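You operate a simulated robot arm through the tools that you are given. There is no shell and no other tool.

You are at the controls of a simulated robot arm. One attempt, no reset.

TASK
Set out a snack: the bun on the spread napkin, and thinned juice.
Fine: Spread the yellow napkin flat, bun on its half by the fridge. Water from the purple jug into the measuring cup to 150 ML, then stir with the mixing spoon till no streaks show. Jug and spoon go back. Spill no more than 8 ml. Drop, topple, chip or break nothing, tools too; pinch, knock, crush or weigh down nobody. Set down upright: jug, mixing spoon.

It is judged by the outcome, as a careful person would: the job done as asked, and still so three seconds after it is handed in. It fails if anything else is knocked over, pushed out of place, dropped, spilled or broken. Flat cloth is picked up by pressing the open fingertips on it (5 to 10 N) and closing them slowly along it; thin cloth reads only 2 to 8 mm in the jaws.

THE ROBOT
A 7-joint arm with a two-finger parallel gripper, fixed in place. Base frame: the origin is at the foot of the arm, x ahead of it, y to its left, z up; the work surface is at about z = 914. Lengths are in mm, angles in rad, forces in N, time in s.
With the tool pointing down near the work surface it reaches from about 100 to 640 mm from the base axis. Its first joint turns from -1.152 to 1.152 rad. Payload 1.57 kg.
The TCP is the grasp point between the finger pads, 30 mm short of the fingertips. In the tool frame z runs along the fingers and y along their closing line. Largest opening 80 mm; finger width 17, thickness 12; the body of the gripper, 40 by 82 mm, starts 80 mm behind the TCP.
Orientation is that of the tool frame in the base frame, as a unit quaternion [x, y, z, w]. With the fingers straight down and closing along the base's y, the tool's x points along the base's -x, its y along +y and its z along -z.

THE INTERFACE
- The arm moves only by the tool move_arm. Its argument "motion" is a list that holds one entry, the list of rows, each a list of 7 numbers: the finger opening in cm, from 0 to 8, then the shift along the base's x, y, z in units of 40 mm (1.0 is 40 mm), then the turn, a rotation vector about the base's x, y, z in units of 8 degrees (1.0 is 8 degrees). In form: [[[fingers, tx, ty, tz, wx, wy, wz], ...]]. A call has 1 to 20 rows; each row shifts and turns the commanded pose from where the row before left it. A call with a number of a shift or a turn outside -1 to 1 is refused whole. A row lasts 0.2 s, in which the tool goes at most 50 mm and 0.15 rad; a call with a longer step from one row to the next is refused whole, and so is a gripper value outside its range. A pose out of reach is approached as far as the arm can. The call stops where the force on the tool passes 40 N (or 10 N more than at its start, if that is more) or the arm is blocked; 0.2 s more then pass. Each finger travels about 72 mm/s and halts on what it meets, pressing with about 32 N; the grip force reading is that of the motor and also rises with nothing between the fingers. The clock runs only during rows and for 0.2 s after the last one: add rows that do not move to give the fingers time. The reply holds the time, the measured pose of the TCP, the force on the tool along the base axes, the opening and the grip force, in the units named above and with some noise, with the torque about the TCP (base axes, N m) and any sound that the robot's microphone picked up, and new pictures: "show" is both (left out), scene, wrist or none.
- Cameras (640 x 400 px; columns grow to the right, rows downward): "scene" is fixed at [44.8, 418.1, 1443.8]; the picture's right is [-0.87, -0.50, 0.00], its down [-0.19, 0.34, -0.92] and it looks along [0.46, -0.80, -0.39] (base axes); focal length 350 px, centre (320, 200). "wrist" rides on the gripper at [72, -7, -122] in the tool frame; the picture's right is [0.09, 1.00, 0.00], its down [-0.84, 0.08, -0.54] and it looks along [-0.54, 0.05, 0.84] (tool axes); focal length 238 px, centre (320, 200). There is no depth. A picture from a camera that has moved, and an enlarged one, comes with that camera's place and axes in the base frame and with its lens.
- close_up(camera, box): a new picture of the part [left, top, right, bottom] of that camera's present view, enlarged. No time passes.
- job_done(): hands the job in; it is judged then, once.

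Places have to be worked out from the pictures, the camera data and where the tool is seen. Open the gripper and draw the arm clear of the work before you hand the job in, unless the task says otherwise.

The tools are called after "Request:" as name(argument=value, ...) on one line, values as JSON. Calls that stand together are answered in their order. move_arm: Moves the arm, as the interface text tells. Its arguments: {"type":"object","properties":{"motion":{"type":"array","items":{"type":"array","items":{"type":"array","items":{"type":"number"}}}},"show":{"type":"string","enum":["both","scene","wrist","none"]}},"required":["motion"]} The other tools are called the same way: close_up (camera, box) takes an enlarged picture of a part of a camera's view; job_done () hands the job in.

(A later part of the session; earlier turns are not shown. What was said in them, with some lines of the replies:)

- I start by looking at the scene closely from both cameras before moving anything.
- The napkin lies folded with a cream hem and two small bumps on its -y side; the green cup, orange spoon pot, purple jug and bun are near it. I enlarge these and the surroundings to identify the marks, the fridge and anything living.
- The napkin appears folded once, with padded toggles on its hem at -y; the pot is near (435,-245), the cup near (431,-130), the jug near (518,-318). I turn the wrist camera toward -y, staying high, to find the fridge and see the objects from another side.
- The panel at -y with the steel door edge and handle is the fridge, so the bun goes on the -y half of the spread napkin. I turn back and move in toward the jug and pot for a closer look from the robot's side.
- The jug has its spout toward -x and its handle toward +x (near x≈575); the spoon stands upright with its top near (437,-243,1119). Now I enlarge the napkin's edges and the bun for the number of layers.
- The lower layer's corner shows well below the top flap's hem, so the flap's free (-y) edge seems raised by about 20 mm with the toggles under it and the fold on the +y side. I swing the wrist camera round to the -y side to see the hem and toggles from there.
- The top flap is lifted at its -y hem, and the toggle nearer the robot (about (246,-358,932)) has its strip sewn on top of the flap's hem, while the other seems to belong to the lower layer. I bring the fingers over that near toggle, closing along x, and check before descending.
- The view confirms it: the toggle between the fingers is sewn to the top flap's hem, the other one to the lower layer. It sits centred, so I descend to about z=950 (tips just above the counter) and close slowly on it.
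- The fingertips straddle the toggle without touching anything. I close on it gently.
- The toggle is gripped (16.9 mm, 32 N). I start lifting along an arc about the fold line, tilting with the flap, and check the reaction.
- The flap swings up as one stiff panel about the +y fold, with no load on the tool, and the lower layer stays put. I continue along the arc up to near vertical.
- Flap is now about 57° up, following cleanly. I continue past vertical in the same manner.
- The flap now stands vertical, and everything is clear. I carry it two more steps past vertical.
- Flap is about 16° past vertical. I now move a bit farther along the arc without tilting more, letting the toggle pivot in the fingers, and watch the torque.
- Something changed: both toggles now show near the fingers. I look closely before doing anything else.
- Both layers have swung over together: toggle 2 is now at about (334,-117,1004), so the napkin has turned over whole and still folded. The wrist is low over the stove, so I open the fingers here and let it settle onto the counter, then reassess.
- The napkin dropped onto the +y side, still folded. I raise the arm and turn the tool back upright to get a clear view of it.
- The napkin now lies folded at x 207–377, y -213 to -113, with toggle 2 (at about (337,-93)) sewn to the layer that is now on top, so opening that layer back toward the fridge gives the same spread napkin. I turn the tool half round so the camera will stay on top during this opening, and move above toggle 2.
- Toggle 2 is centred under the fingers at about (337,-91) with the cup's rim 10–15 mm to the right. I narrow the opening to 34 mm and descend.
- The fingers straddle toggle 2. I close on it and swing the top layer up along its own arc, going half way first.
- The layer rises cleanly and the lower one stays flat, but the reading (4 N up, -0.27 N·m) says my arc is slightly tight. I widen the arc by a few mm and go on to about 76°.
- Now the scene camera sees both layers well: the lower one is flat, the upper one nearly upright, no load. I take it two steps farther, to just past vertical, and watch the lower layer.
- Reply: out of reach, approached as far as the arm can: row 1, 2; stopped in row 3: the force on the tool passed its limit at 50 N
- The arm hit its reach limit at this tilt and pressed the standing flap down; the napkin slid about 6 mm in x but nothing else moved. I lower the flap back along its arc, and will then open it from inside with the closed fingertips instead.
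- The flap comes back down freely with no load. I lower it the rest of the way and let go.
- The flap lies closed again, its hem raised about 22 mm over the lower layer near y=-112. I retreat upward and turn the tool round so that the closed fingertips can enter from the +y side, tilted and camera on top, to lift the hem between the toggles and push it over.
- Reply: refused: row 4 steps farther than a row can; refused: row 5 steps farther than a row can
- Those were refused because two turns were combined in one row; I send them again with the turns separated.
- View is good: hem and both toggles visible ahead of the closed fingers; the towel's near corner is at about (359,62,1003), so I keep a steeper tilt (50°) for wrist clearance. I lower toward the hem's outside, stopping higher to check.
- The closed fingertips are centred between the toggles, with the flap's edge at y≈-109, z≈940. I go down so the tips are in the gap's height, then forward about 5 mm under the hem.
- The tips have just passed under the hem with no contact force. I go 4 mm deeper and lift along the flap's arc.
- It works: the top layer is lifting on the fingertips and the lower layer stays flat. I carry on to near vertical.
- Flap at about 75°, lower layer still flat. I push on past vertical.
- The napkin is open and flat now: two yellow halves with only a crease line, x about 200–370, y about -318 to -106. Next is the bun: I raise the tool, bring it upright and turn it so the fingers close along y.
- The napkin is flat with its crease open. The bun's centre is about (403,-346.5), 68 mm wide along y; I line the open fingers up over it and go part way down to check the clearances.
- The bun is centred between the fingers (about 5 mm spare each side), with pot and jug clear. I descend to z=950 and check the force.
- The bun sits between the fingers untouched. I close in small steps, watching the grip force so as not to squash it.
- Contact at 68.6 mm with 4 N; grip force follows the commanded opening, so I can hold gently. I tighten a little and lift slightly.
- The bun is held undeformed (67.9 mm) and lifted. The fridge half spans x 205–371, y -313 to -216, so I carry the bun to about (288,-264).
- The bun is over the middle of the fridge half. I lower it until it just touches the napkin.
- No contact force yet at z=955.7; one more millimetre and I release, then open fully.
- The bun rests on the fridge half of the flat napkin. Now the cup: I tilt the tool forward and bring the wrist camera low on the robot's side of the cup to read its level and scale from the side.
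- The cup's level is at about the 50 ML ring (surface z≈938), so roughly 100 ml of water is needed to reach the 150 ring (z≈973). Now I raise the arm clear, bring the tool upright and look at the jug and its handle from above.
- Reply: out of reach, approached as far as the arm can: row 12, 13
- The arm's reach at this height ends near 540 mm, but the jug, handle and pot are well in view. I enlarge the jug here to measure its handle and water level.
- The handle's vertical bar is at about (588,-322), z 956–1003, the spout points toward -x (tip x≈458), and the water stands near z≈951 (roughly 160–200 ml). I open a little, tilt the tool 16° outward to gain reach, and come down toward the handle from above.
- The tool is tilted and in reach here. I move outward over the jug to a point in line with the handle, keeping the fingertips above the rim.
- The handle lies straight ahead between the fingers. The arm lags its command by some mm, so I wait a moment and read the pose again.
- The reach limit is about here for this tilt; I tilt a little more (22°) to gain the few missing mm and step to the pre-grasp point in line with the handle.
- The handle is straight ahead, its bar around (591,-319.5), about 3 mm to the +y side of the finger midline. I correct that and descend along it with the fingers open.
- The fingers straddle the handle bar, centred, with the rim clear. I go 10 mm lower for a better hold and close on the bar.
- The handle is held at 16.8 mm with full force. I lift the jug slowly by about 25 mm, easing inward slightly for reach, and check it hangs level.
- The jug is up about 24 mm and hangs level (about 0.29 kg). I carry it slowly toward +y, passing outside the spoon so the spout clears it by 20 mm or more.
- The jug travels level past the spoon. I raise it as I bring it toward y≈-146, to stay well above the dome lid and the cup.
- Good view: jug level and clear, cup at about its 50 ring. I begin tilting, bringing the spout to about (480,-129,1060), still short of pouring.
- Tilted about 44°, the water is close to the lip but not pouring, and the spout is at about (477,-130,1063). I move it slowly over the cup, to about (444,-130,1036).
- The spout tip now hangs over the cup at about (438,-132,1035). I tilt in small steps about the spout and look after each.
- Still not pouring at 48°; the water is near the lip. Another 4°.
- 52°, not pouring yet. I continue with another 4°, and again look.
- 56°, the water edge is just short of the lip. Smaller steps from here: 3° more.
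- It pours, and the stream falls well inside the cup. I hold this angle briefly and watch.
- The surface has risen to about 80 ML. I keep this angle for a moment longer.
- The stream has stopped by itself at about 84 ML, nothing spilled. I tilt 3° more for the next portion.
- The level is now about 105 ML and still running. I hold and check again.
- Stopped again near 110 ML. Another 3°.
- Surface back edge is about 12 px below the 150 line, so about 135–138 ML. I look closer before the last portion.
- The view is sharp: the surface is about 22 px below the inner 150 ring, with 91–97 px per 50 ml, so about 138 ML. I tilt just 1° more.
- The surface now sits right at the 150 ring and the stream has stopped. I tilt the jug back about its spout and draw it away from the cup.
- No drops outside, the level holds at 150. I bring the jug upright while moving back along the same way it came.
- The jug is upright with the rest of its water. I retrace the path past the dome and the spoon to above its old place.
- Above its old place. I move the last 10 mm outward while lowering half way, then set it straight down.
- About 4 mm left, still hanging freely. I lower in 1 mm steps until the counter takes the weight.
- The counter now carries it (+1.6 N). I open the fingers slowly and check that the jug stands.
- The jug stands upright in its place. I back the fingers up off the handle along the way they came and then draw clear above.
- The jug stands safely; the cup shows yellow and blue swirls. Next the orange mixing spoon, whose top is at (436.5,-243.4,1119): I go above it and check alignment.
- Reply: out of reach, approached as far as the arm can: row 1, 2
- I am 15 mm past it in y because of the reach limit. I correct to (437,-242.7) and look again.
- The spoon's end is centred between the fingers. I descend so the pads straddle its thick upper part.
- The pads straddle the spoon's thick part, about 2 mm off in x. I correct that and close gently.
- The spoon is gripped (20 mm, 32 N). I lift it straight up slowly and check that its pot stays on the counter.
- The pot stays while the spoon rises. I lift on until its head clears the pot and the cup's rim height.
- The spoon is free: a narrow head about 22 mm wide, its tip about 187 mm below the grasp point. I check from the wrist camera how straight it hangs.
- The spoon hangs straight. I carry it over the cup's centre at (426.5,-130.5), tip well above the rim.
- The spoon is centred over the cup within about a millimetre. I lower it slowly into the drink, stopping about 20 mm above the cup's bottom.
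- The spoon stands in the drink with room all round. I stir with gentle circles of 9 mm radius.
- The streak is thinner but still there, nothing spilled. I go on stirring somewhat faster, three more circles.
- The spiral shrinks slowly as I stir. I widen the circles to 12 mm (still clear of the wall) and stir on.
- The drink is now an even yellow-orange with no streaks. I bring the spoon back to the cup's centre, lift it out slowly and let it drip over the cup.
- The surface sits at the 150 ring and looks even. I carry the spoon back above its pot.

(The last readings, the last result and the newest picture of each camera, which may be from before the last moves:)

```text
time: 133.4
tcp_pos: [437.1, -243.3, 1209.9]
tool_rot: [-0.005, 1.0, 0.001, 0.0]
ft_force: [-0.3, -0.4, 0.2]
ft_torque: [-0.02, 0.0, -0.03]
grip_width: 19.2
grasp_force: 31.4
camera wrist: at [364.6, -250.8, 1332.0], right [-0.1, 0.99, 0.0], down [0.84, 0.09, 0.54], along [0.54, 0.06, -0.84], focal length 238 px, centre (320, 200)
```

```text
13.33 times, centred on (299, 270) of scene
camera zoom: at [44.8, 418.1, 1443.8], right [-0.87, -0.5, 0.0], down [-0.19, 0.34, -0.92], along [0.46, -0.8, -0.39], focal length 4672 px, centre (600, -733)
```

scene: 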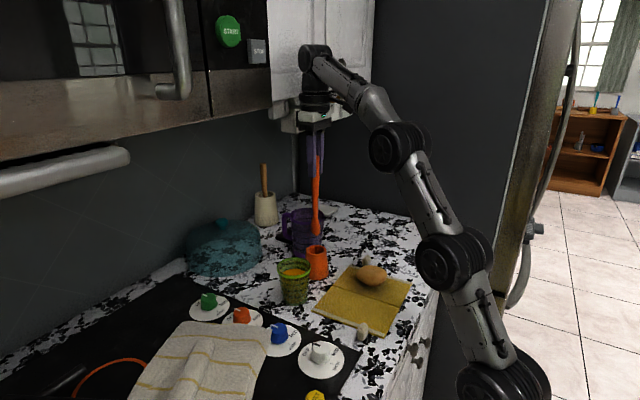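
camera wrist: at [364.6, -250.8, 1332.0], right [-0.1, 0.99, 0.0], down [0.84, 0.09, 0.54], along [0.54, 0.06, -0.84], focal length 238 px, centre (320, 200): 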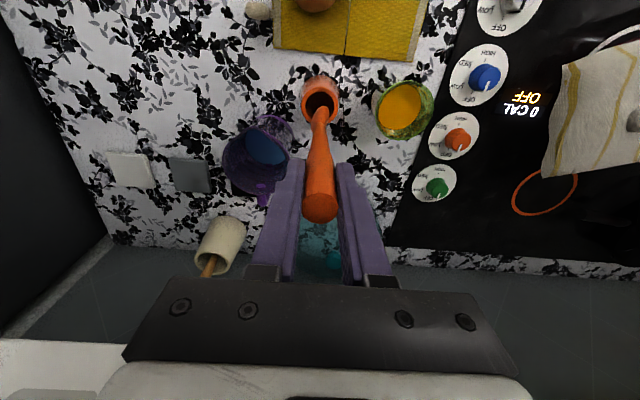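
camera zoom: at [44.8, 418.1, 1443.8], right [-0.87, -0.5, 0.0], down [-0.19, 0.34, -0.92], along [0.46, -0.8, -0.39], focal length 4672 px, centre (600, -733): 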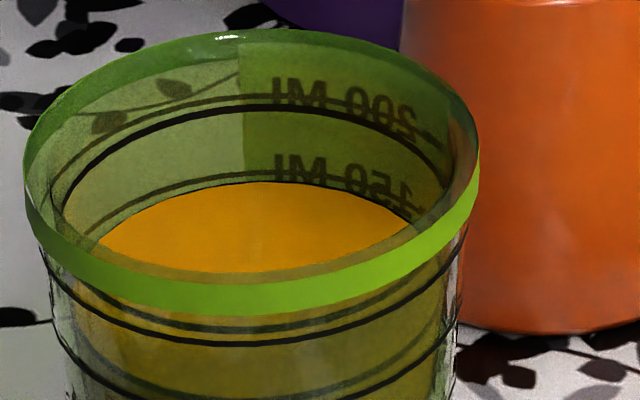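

The drink is even and right at 150. The spoon's head is over the pot's mouth; I lower it in slowly.

Request:
move_arm(motion=[[[1.2, 0, 0, -0.2, 0, 0, 0], [1.2, 0, 0, -0.3, 0, 0, 0], [1.2, 0, 0, -0.35, 0, 0, 0], [1.2, 0, 0, -0.35, 0, 0, 0], [1.2, 0, 0, -0.35, 0, 0, 0], [1.2, 0, 0, -0.35, 0, 0, 0], [1.2, 0, 0, -0.3, 0, 0, 0], [1.2, 0, 0, -0.25, 0, 0, 0], [1.2, 0, 0, -0.2, 0, 0, 0], [1.2, 0, 0, -0.1, 0, 0, 0], [1.2, 0, 0, 0, 0, 0, 0]]], show="wrist")

Request:
close_up(camera="scene", box=[265, 160, 365, 300])

```text
time: 135.8
tcp_pos: [434.7, -243.8, 1102.3]
tool_rot: [-0.006, 1.0, 0.0, 0.002]
ft_force: [-4.1, 0.9, 15.2]
ft_torque: [0.28, 0.72, 0.03]
grip_width: 19.3
grasp_force: 32.3
camera wrist: at [361.7, -250.6, 1223.4], right [-0.1, 0.99, 0.0], down [0.83, 0.09, 0.55], along [0.54, 0.06, -0.84], focal length 238 px, centre (320, 200)
```

wrist: 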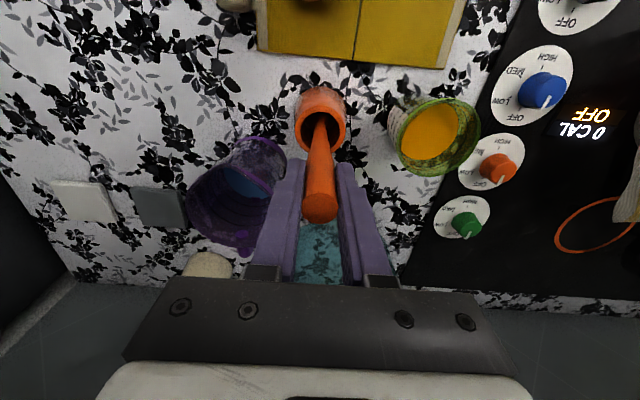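

```text
2.86 times, centred on (315, 230) of scene
camera zoom: at [44.5, 418.2, 1443.8], right [-0.87, -0.5, 0.0], down [-0.19, 0.34, -0.92], along [0.46, -0.8, -0.39], focal length 1001 px, centre (334, 114)
```

zoom: 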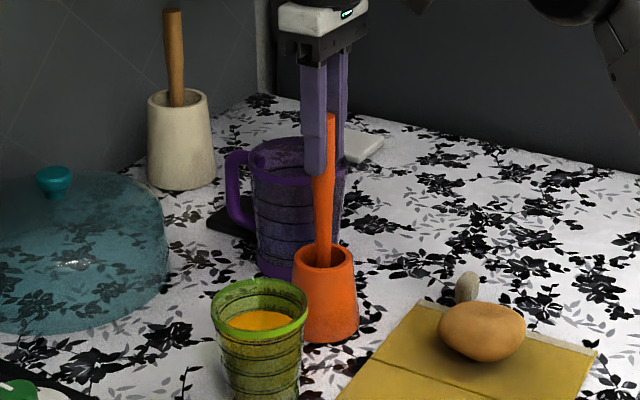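

The spoon touched the pot's floor a little early (15 N). I ease up 2–3 mm to take the load off before releasing.

Request:
move_arm(motion=[[[1.2, 0, 0, 0.05, 0, 0, 0], [1.2, 0, 0, 0, 0, 0, 0]]], show="none")

```text
time: 136.4
tcp_pos: [435.7, -243.0, 1103.2]
tool_rot: [-0.005, 1.0, 0.001, 0.0]
ft_force: [-1.0, 0.2, 10.0]
ft_torque: [0.02, 0.18, 0.04]
grip_width: 19.2
grasp_force: 32.8
```

Request:
move_arm(motion=[[[1.2, 0, 0, 0.06, 0, 0, 0], [1.2, 0, 0, 0, 0, 0, 0]]], show="none")

Request:
close_up(camera="scene", box=[280, 180, 350, 290])

```text
time: 137.1
tcp_pos: [434.6, -241.5, 1103.1]
tool_rot: [-0.006, 1.0, 0.002, -0.001]
ft_force: [0.5, 0.1, -0.9]
ft_torque: [0.0, 0.01, -0.01]
grip_width: 19.1
grasp_force: 32.0
```

```text
3.64 times, centred on (315, 235) of scene
camera zoom: at [44.8, 418.1, 1443.8], right [-0.87, -0.5, 0.0], down [-0.19, 0.34, -0.92], along [0.46, -0.8, -0.39], focal length 1274 px, centre (338, 73)
```

zoom: 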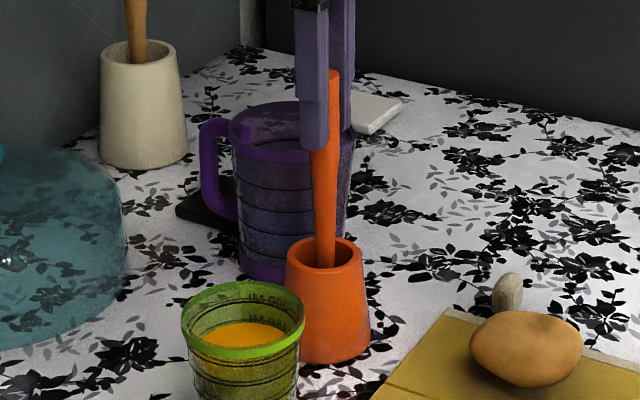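

The load is off. The spoon leans about 2.5° in the grip, so I turn the tool to stand it upright and then lower it to a light touch.

Request:
move_arm(motion=[[[1.2, 0, 0, 0.02, 0, 0.17, 0], [1.2, 0, 0, 0, 0, 0.16, 0], [1.2, 0, 0, 0, 0, 0, 0]]], show="wrist")

Request:
close_up(camera="scene", box=[280, 180, 350, 290])

Request:
close_up(camera="wrist", box=[260, 70, 380, 230])

```text
time: 137.8
tcp_pos: [436.0, -241.7, 1105.3]
tool_rot: [-0.006, 1.0, 0.001, -0.023]
ft_force: [1.2, 0.0, 0.7]
ft_torque: [0.02, -0.13, -0.04]
grip_width: 19.4
grasp_force: 32.5
camera wrist: at [368.4, -250.3, 1229.9], right [-0.1, 0.99, 0.01], down [0.86, 0.09, 0.5], along [0.5, 0.06, -0.86], focal length 238 px, centre (320, 200)
```

wrist: 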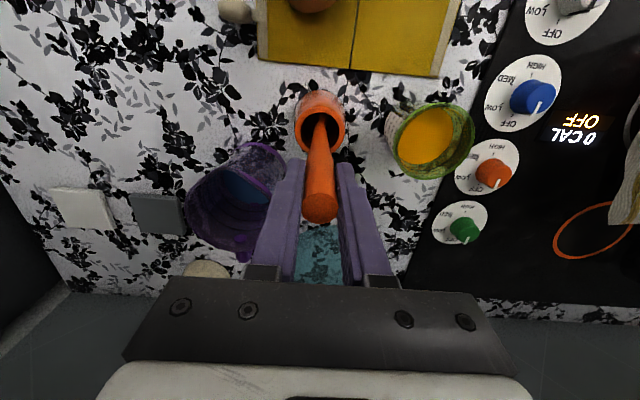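

```text
3.64 times, centred on (315, 235) of scene
camera zoom: at [44.8, 418.1, 1443.8], right [-0.87, -0.5, 0.0], down [-0.19, 0.34, -0.92], along [0.46, -0.8, -0.39], focal length 1274 px, centre (338, 73)
```

zoom: 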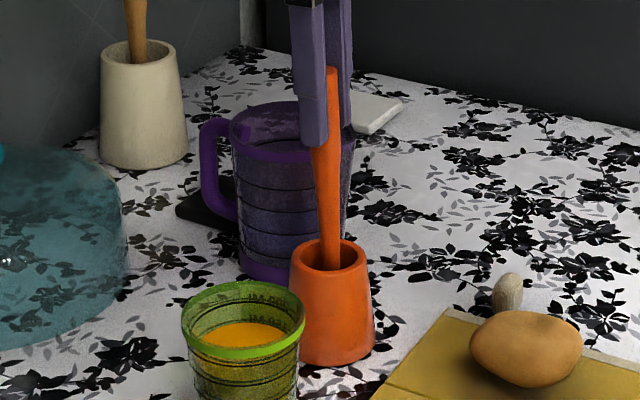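

```text
2.50 times, centred on (320, 150) of wrist
camera zoom: at [368.4, -250.3, 1229.9], right [-0.1, 0.99, 0.01], down [0.86, 0.09, 0.5], along [0.5, 0.06, -0.86], focal length 596 px, centre (320, 325)
```

zoom: 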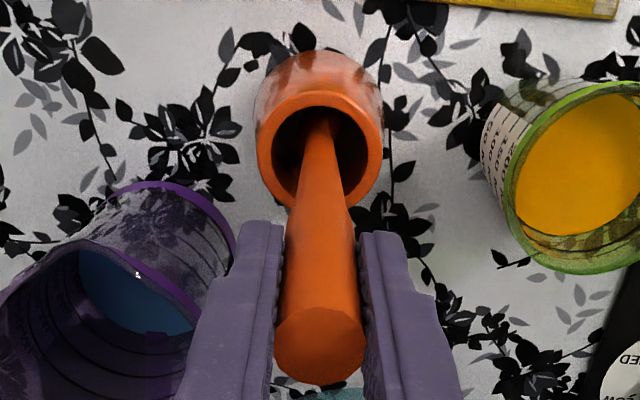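

The spoon stands upright now, but its tip carried the pot about 3–4 mm toward -x. I shift the tool back by the same amount so the pot returns to its place.

Request:
move_arm(motion=[[[1.2, 0.045, 0, 0, 0, 0, 0], [1.2, 0.045, 0, 0, 0, 0, 0], [1.2, 0, 0, 0, 0, 0, 0]]], show="none")

Request:
close_up(camera="scene", box=[280, 180, 350, 290])

```text
time: 138.7
tcp_pos: [439.1, -242.8, 1106.3]
tool_rot: [-0.005, 1.0, 0.002, -0.022]
ft_force: [-0.6, 0.1, -0.2]
ft_torque: [0.01, -0.05, 0.02]
grip_width: 19.4
grasp_force: 32.5
```

```text
3.64 times, centred on (315, 235) of scene
camera zoom: at [44.8, 418.1, 1443.8], right [-0.87, -0.5, 0.0], down [-0.19, 0.34, -0.92], along [0.46, -0.8, -0.39], focal length 1274 px, centre (338, 73)
```

zoom: 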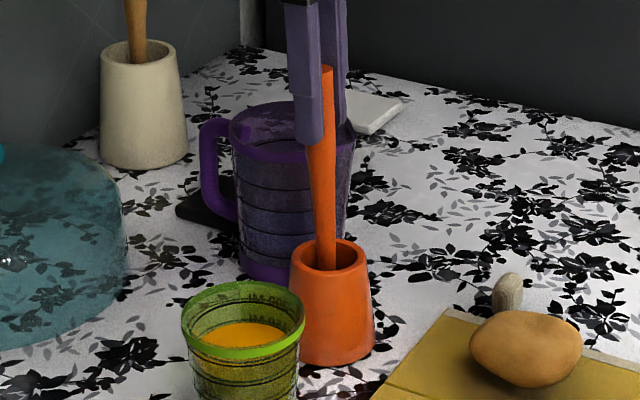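

Request:
close_up(camera="scene", box=[298, 235, 338, 285])

Request:
close_up(camera="wrist", box=[290, 80, 350, 160])

```text
8.00 times, centred on (318, 260) of scene
camera zoom: at [44.8, 418.1, 1443.8], right [-0.87, -0.5, 0.0], down [-0.19, 0.34, -0.92], along [0.46, -0.8, -0.39], focal length 2803 px, centre (336, -280)
```

zoom: 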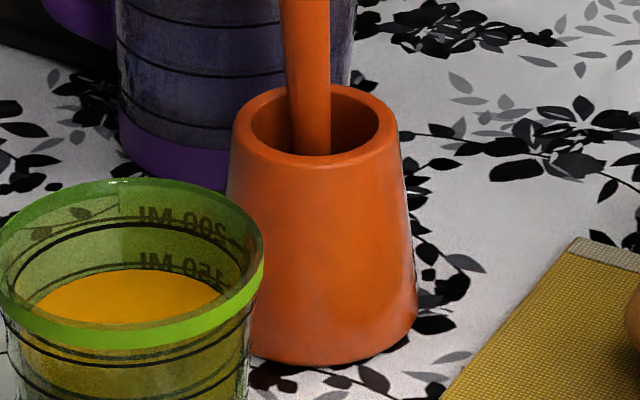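

```text
5.00 times, centred on (320, 120) of wrist
camera zoom: at [372.1, -250.5, 1230.2], right [-0.1, 0.99, 0.01], down [0.86, 0.09, 0.5], along [0.5, 0.06, -0.86], focal length 1192 px, centre (320, 600)
```

zoom: 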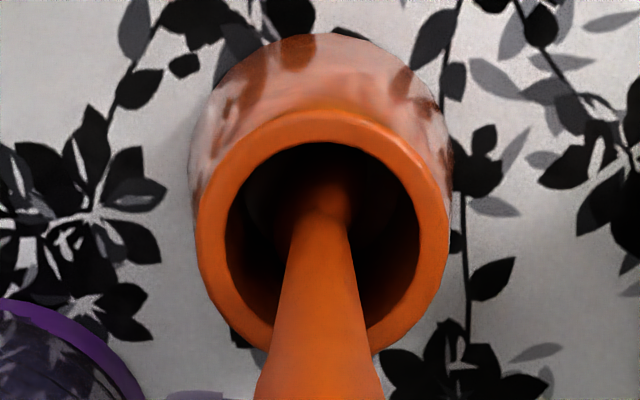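

The pot is about 5 mm from where it stood, upright, and the spoon is centred in it. I lower the spoon gently until it touches the pot's floor.

Request:
move_arm(motion=[[[1.2, 0, 0, -0.04, 0, 0, 0], [1.2, 0, 0, 0, 0, 0, 0]]], show="none")

```text
time: 139.2
tcp_pos: [438.7, -242.9, 1103.7]
tool_rot: [-0.005, 1.0, 0.001, -0.023]
ft_force: [-0.2, -0.3, -0.5]
ft_torque: [-0.04, 0.0, 0.04]
grip_width: 19.2
grasp_force: 32.0
```

Request:
move_arm(motion=[[[1.2, 0, 0, -0.03, 0, 0, 0], [1.2, 0, 0, 0, 0, 0, 0]]], show="none")

```text
time: 139.8
tcp_pos: [438.8, -242.4, 1102.8]
tool_rot: [-0.005, 1.0, 0.001, -0.022]
ft_force: [-0.6, -0.8, 2.3]
ft_torque: [-0.07, 0.06, 0.01]
grip_width: 19.2
grasp_force: 32.3
```

Touching with about 2–3 N. I open the fingers just a little first, so the spoon stays guided, and look how it stands.

Request:
move_arm(motion=[[[1.7, 0, 0, 0, 0, 0, 0], [1.9, 0, 0, 0, 0, 0, 0], [2.1, 0, 0, 0, 0, 0, 0], [2.4, 0, 0, 0, 0, 0, 0], [2.4, 0, 0, 0, 0, 0, 0]]], show="wrist")

Request:
close_up(camera="scene", box=[280, 180, 350, 290])

```text
time: 141.1
tcp_pos: [438.4, -243.5, 1102.2]
tool_rot: [-0.006, 1.0, 0.002, -0.023]
ft_force: [0.3, 1.0, -0.9]
ft_torque: [0.01, 0.05, -0.01]
grip_width: 24.1
grasp_force: 0.0
camera wrist: at [371.9, -250.2, 1226.9], right [-0.1, 0.99, 0.01], down [0.86, 0.09, 0.5], along [0.5, 0.06, -0.86], focal length 238 px, centre (320, 200)
```

wrist: 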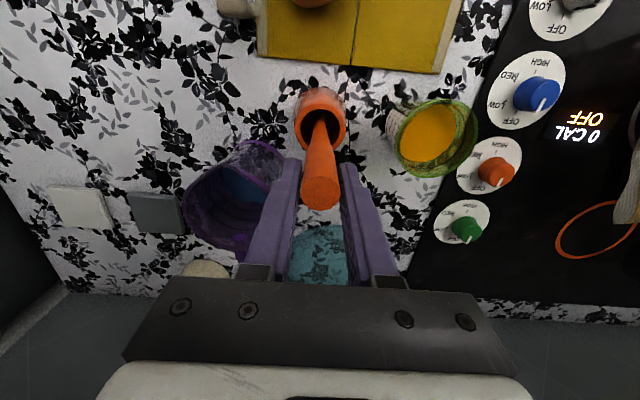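

```text
3.64 times, centred on (315, 235) of scene
camera zoom: at [44.8, 418.1, 1443.8], right [-0.87, -0.5, 0.0], down [-0.19, 0.34, -0.92], along [0.46, -0.8, -0.39], focal length 1274 px, centre (338, 73)
```

zoom: 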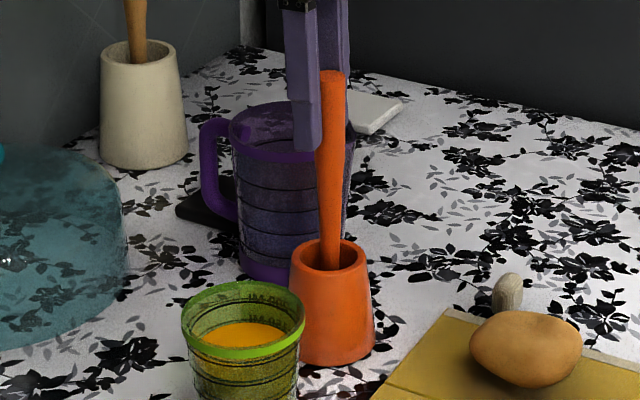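

The spoon stands on its own in the pot, near vertical. I open fully and raise the fingers straight up off it.

Request:
move_arm(motion=[[[3, 0, 0, 0, 0, 0, 0], [4, 0, 0, 0, 0, 0, 0], [4.4, 0, 0, 0, 0, 0, 0], [4.4, 0, 0, 0.2, 0, 0, 0], [4.4, 0, 0, 0.5, 0, 0, 0], [4.4, 0, 0, 0.6, 0, 0, 0], [4.4, 0, 0, 0.6, 0, 0, 0], [4.4, 0, 0, 0.2, 0, 0, 0], [4.4, 0, 0, 0, 0, 0, 0]]])

Request:
close_up(camera="scene", box=[270, 170, 370, 310])

```text
time: 143.1
tcp_pos: [437.6, -243.3, 1187.9]
tool_rot: [-0.005, 1.0, 0.001, -0.022]
ft_force: [0.6, -0.3, 0.4]
ft_torque: [0.01, -0.03, -0.02]
grip_width: 44.0
grasp_force: 0.0
camera wrist: at [371.9, -251.2, 1311.9], right [-0.1, 0.99, 0.01], down [0.86, 0.09, 0.5], along [0.5, 0.06, -0.86], focal length 238 px, centre (320, 200)
```

scene: 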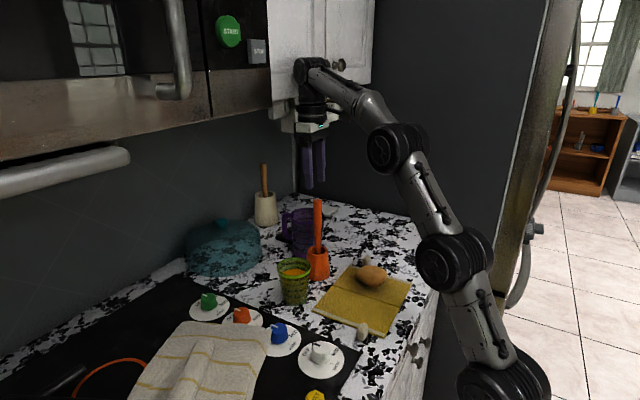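
wrist: 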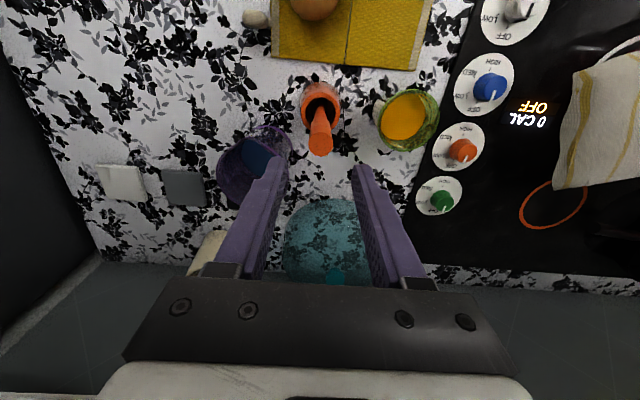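

```text
2.86 times, centred on (320, 240) of scene
camera zoom: at [44.8, 418.1, 1443.8], right [-0.87, -0.5, 0.0], down [-0.19, 0.34, -0.92], along [0.46, -0.8, -0.39], focal length 1001 px, centre (320, 86)
```

zoom: 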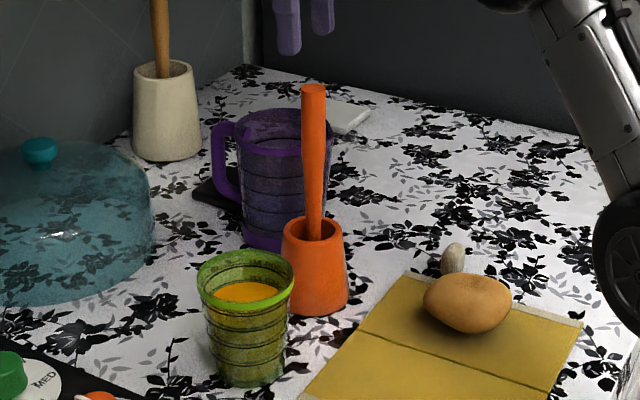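

Spoon upright in its pot, jug, cup, bun and napkin in place. I draw the arm back to a high, clear position near where it started, fingers open, and inspect everything.

Request:
move_arm(motion=[[[6, 0, 0, 0.4, 0, 0, 0], [8, -0.5, 0, 0.4, 0, -0.33, 0], [8, -0.8, 0, 0.4, 0, 0, 0], [8, -0.9, 0, 0.3, 0, 0, 0], [8, -0.9, 0, 0, 0, 0, 0], [8, -0.9, 0, 0, 0, 0, 0], [8, -0.9, 0, 0, 0, 0, 0], [8, -0.7, 0, 0, 0, 0, 0], [8, -0.2, 0, 0, 0, 0, 0], [8, 0, 0, 0, 0, 0, 0]]])

Request:
close_up(camera="scene", box=[180, 150, 460, 345])

Request:
close_up(camera="scene", box=[300, 245, 420, 345])

Request:
close_up(camera="scene", box=[272, 245, 322, 310])

Request:
close_up(camera="wrist", box=[200, 60, 440, 290])

```text
time: 145.2
tcp_pos: [207.3, -244.1, 1246.8]
tool_rot: [-0.007, 1.0, 0.0, 0.001]
ft_force: [-0.3, -0.2, -1.4]
ft_torque: [0.02, -0.01, 0.01]
grip_width: 80.0
grasp_force: 0.0
camera wrist: at [134.0, -251.0, 1367.3], right [-0.1, 0.99, 0.0], down [0.84, 0.09, 0.54], along [0.54, 0.06, -0.84], focal length 238 px, centre (320, 200)
```

scene: 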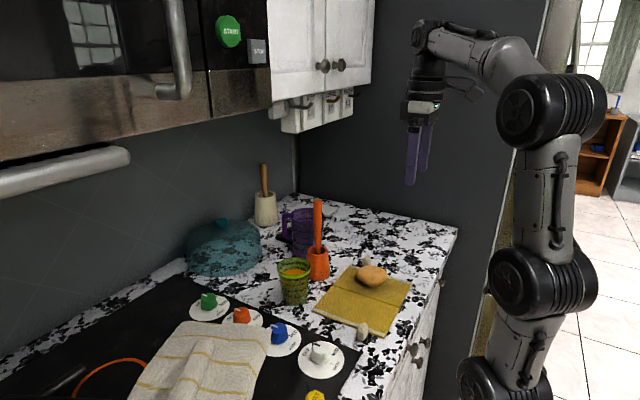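
wrist: 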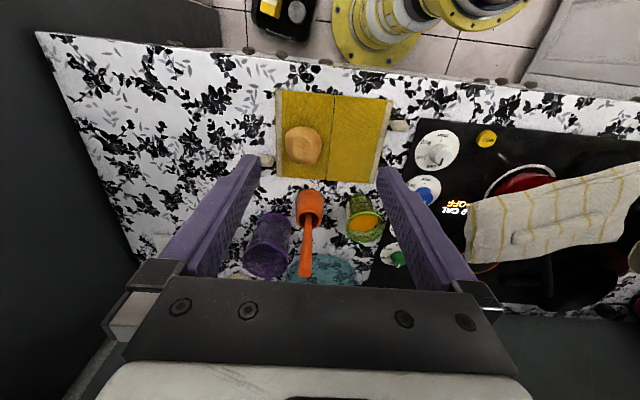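

```text
2.05 times, centred on (320, 248) of scene
camera zoom: at [44.8, 418.1, 1443.8], right [-0.87, -0.5, 0.0], down [-0.19, 0.34, -0.92], along [0.46, -0.8, -0.39], focal length 719 px, centre (320, 103)
```

zoom: 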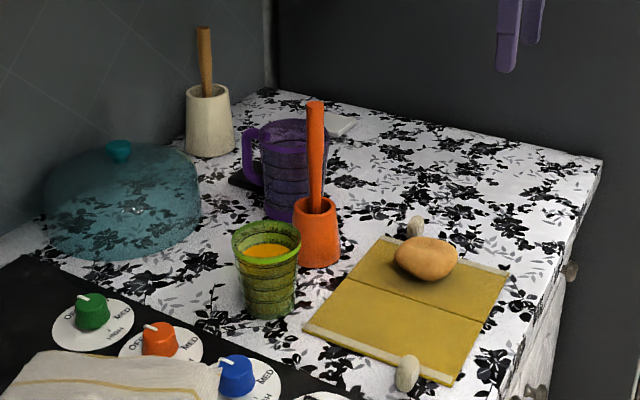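

```text
4.00 times, centred on (360, 295) of scene
camera zoom: at [44.8, 418.1, 1443.8], right [-0.87, -0.5, 0.0], down [-0.19, 0.34, -0.92], along [0.46, -0.8, -0.39], focal length 1402 px, centre (160, -180)
```

zoom: 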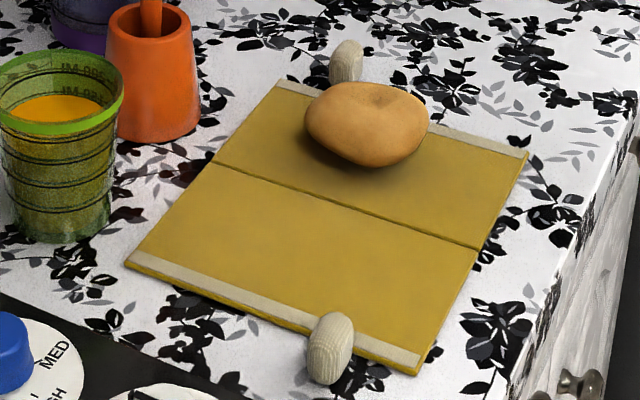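

```text
6.15 times, centred on (297, 278) of scene
camera zoom: at [44.8, 418.1, 1443.8], right [-0.87, -0.5, 0.0], down [-0.19, 0.34, -0.92], along [0.46, -0.8, -0.39], focal length 2156 px, centre (462, -277)
```

zoom: 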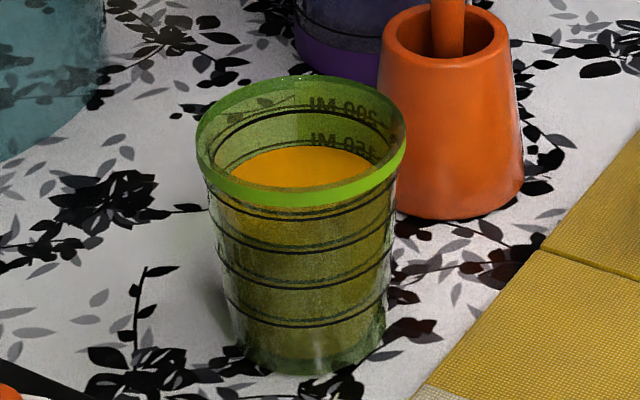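

```text
1.74 times, centred on (320, 175) of wrist
camera zoom: at [134.0, -251.0, 1367.3], right [-0.1, 0.99, 0.0], down [0.84, 0.09, 0.54], along [0.54, 0.06, -0.84], focal length 414 px, centre (320, 244)
```

zoom: 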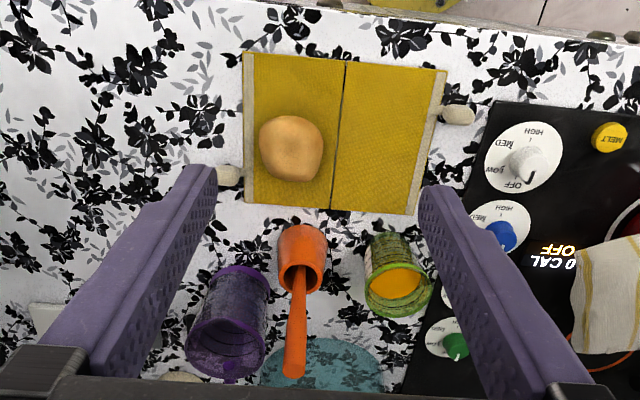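

The napkin is flat with the bun on the fridge half. The juice is evenly mixed at the 150 ring and nothing spilled. The jug stands upright in its place, and the spoon stands upright in its pot, which is about 5 mm from where it was. The arm is clear with its fingers open, so I hand the job in.

Request:
job_done()

```text
The job is handed in.
```

The snack is set out and the job is handed in; I don't have the judge's result.

- **Napkin and bun:** The yellow napkin lies flat, with the bun on the half by the fridge. On the first try the whole napkin flipped over still folded, so I lifted the top layer from underneath to open it. It ended up about 20 mm from where it was folded.
- **Juice:** The measuring cup is filled to the 150 ML ring, and after stirring it is one even colour with no streaks. I saw no spill.
- **Jug:** The purple jug is upright where it was.
- **Mixing spoon:** The orange spoon is back upright in its pot. The pot moved about 5 mm when the spoon tip caught it, and I left it there.

At one point the arm reached its limit and pressed on the standing napkin with 50 N before stopping. The napkin slid about 6 mm, and nothing else moved.
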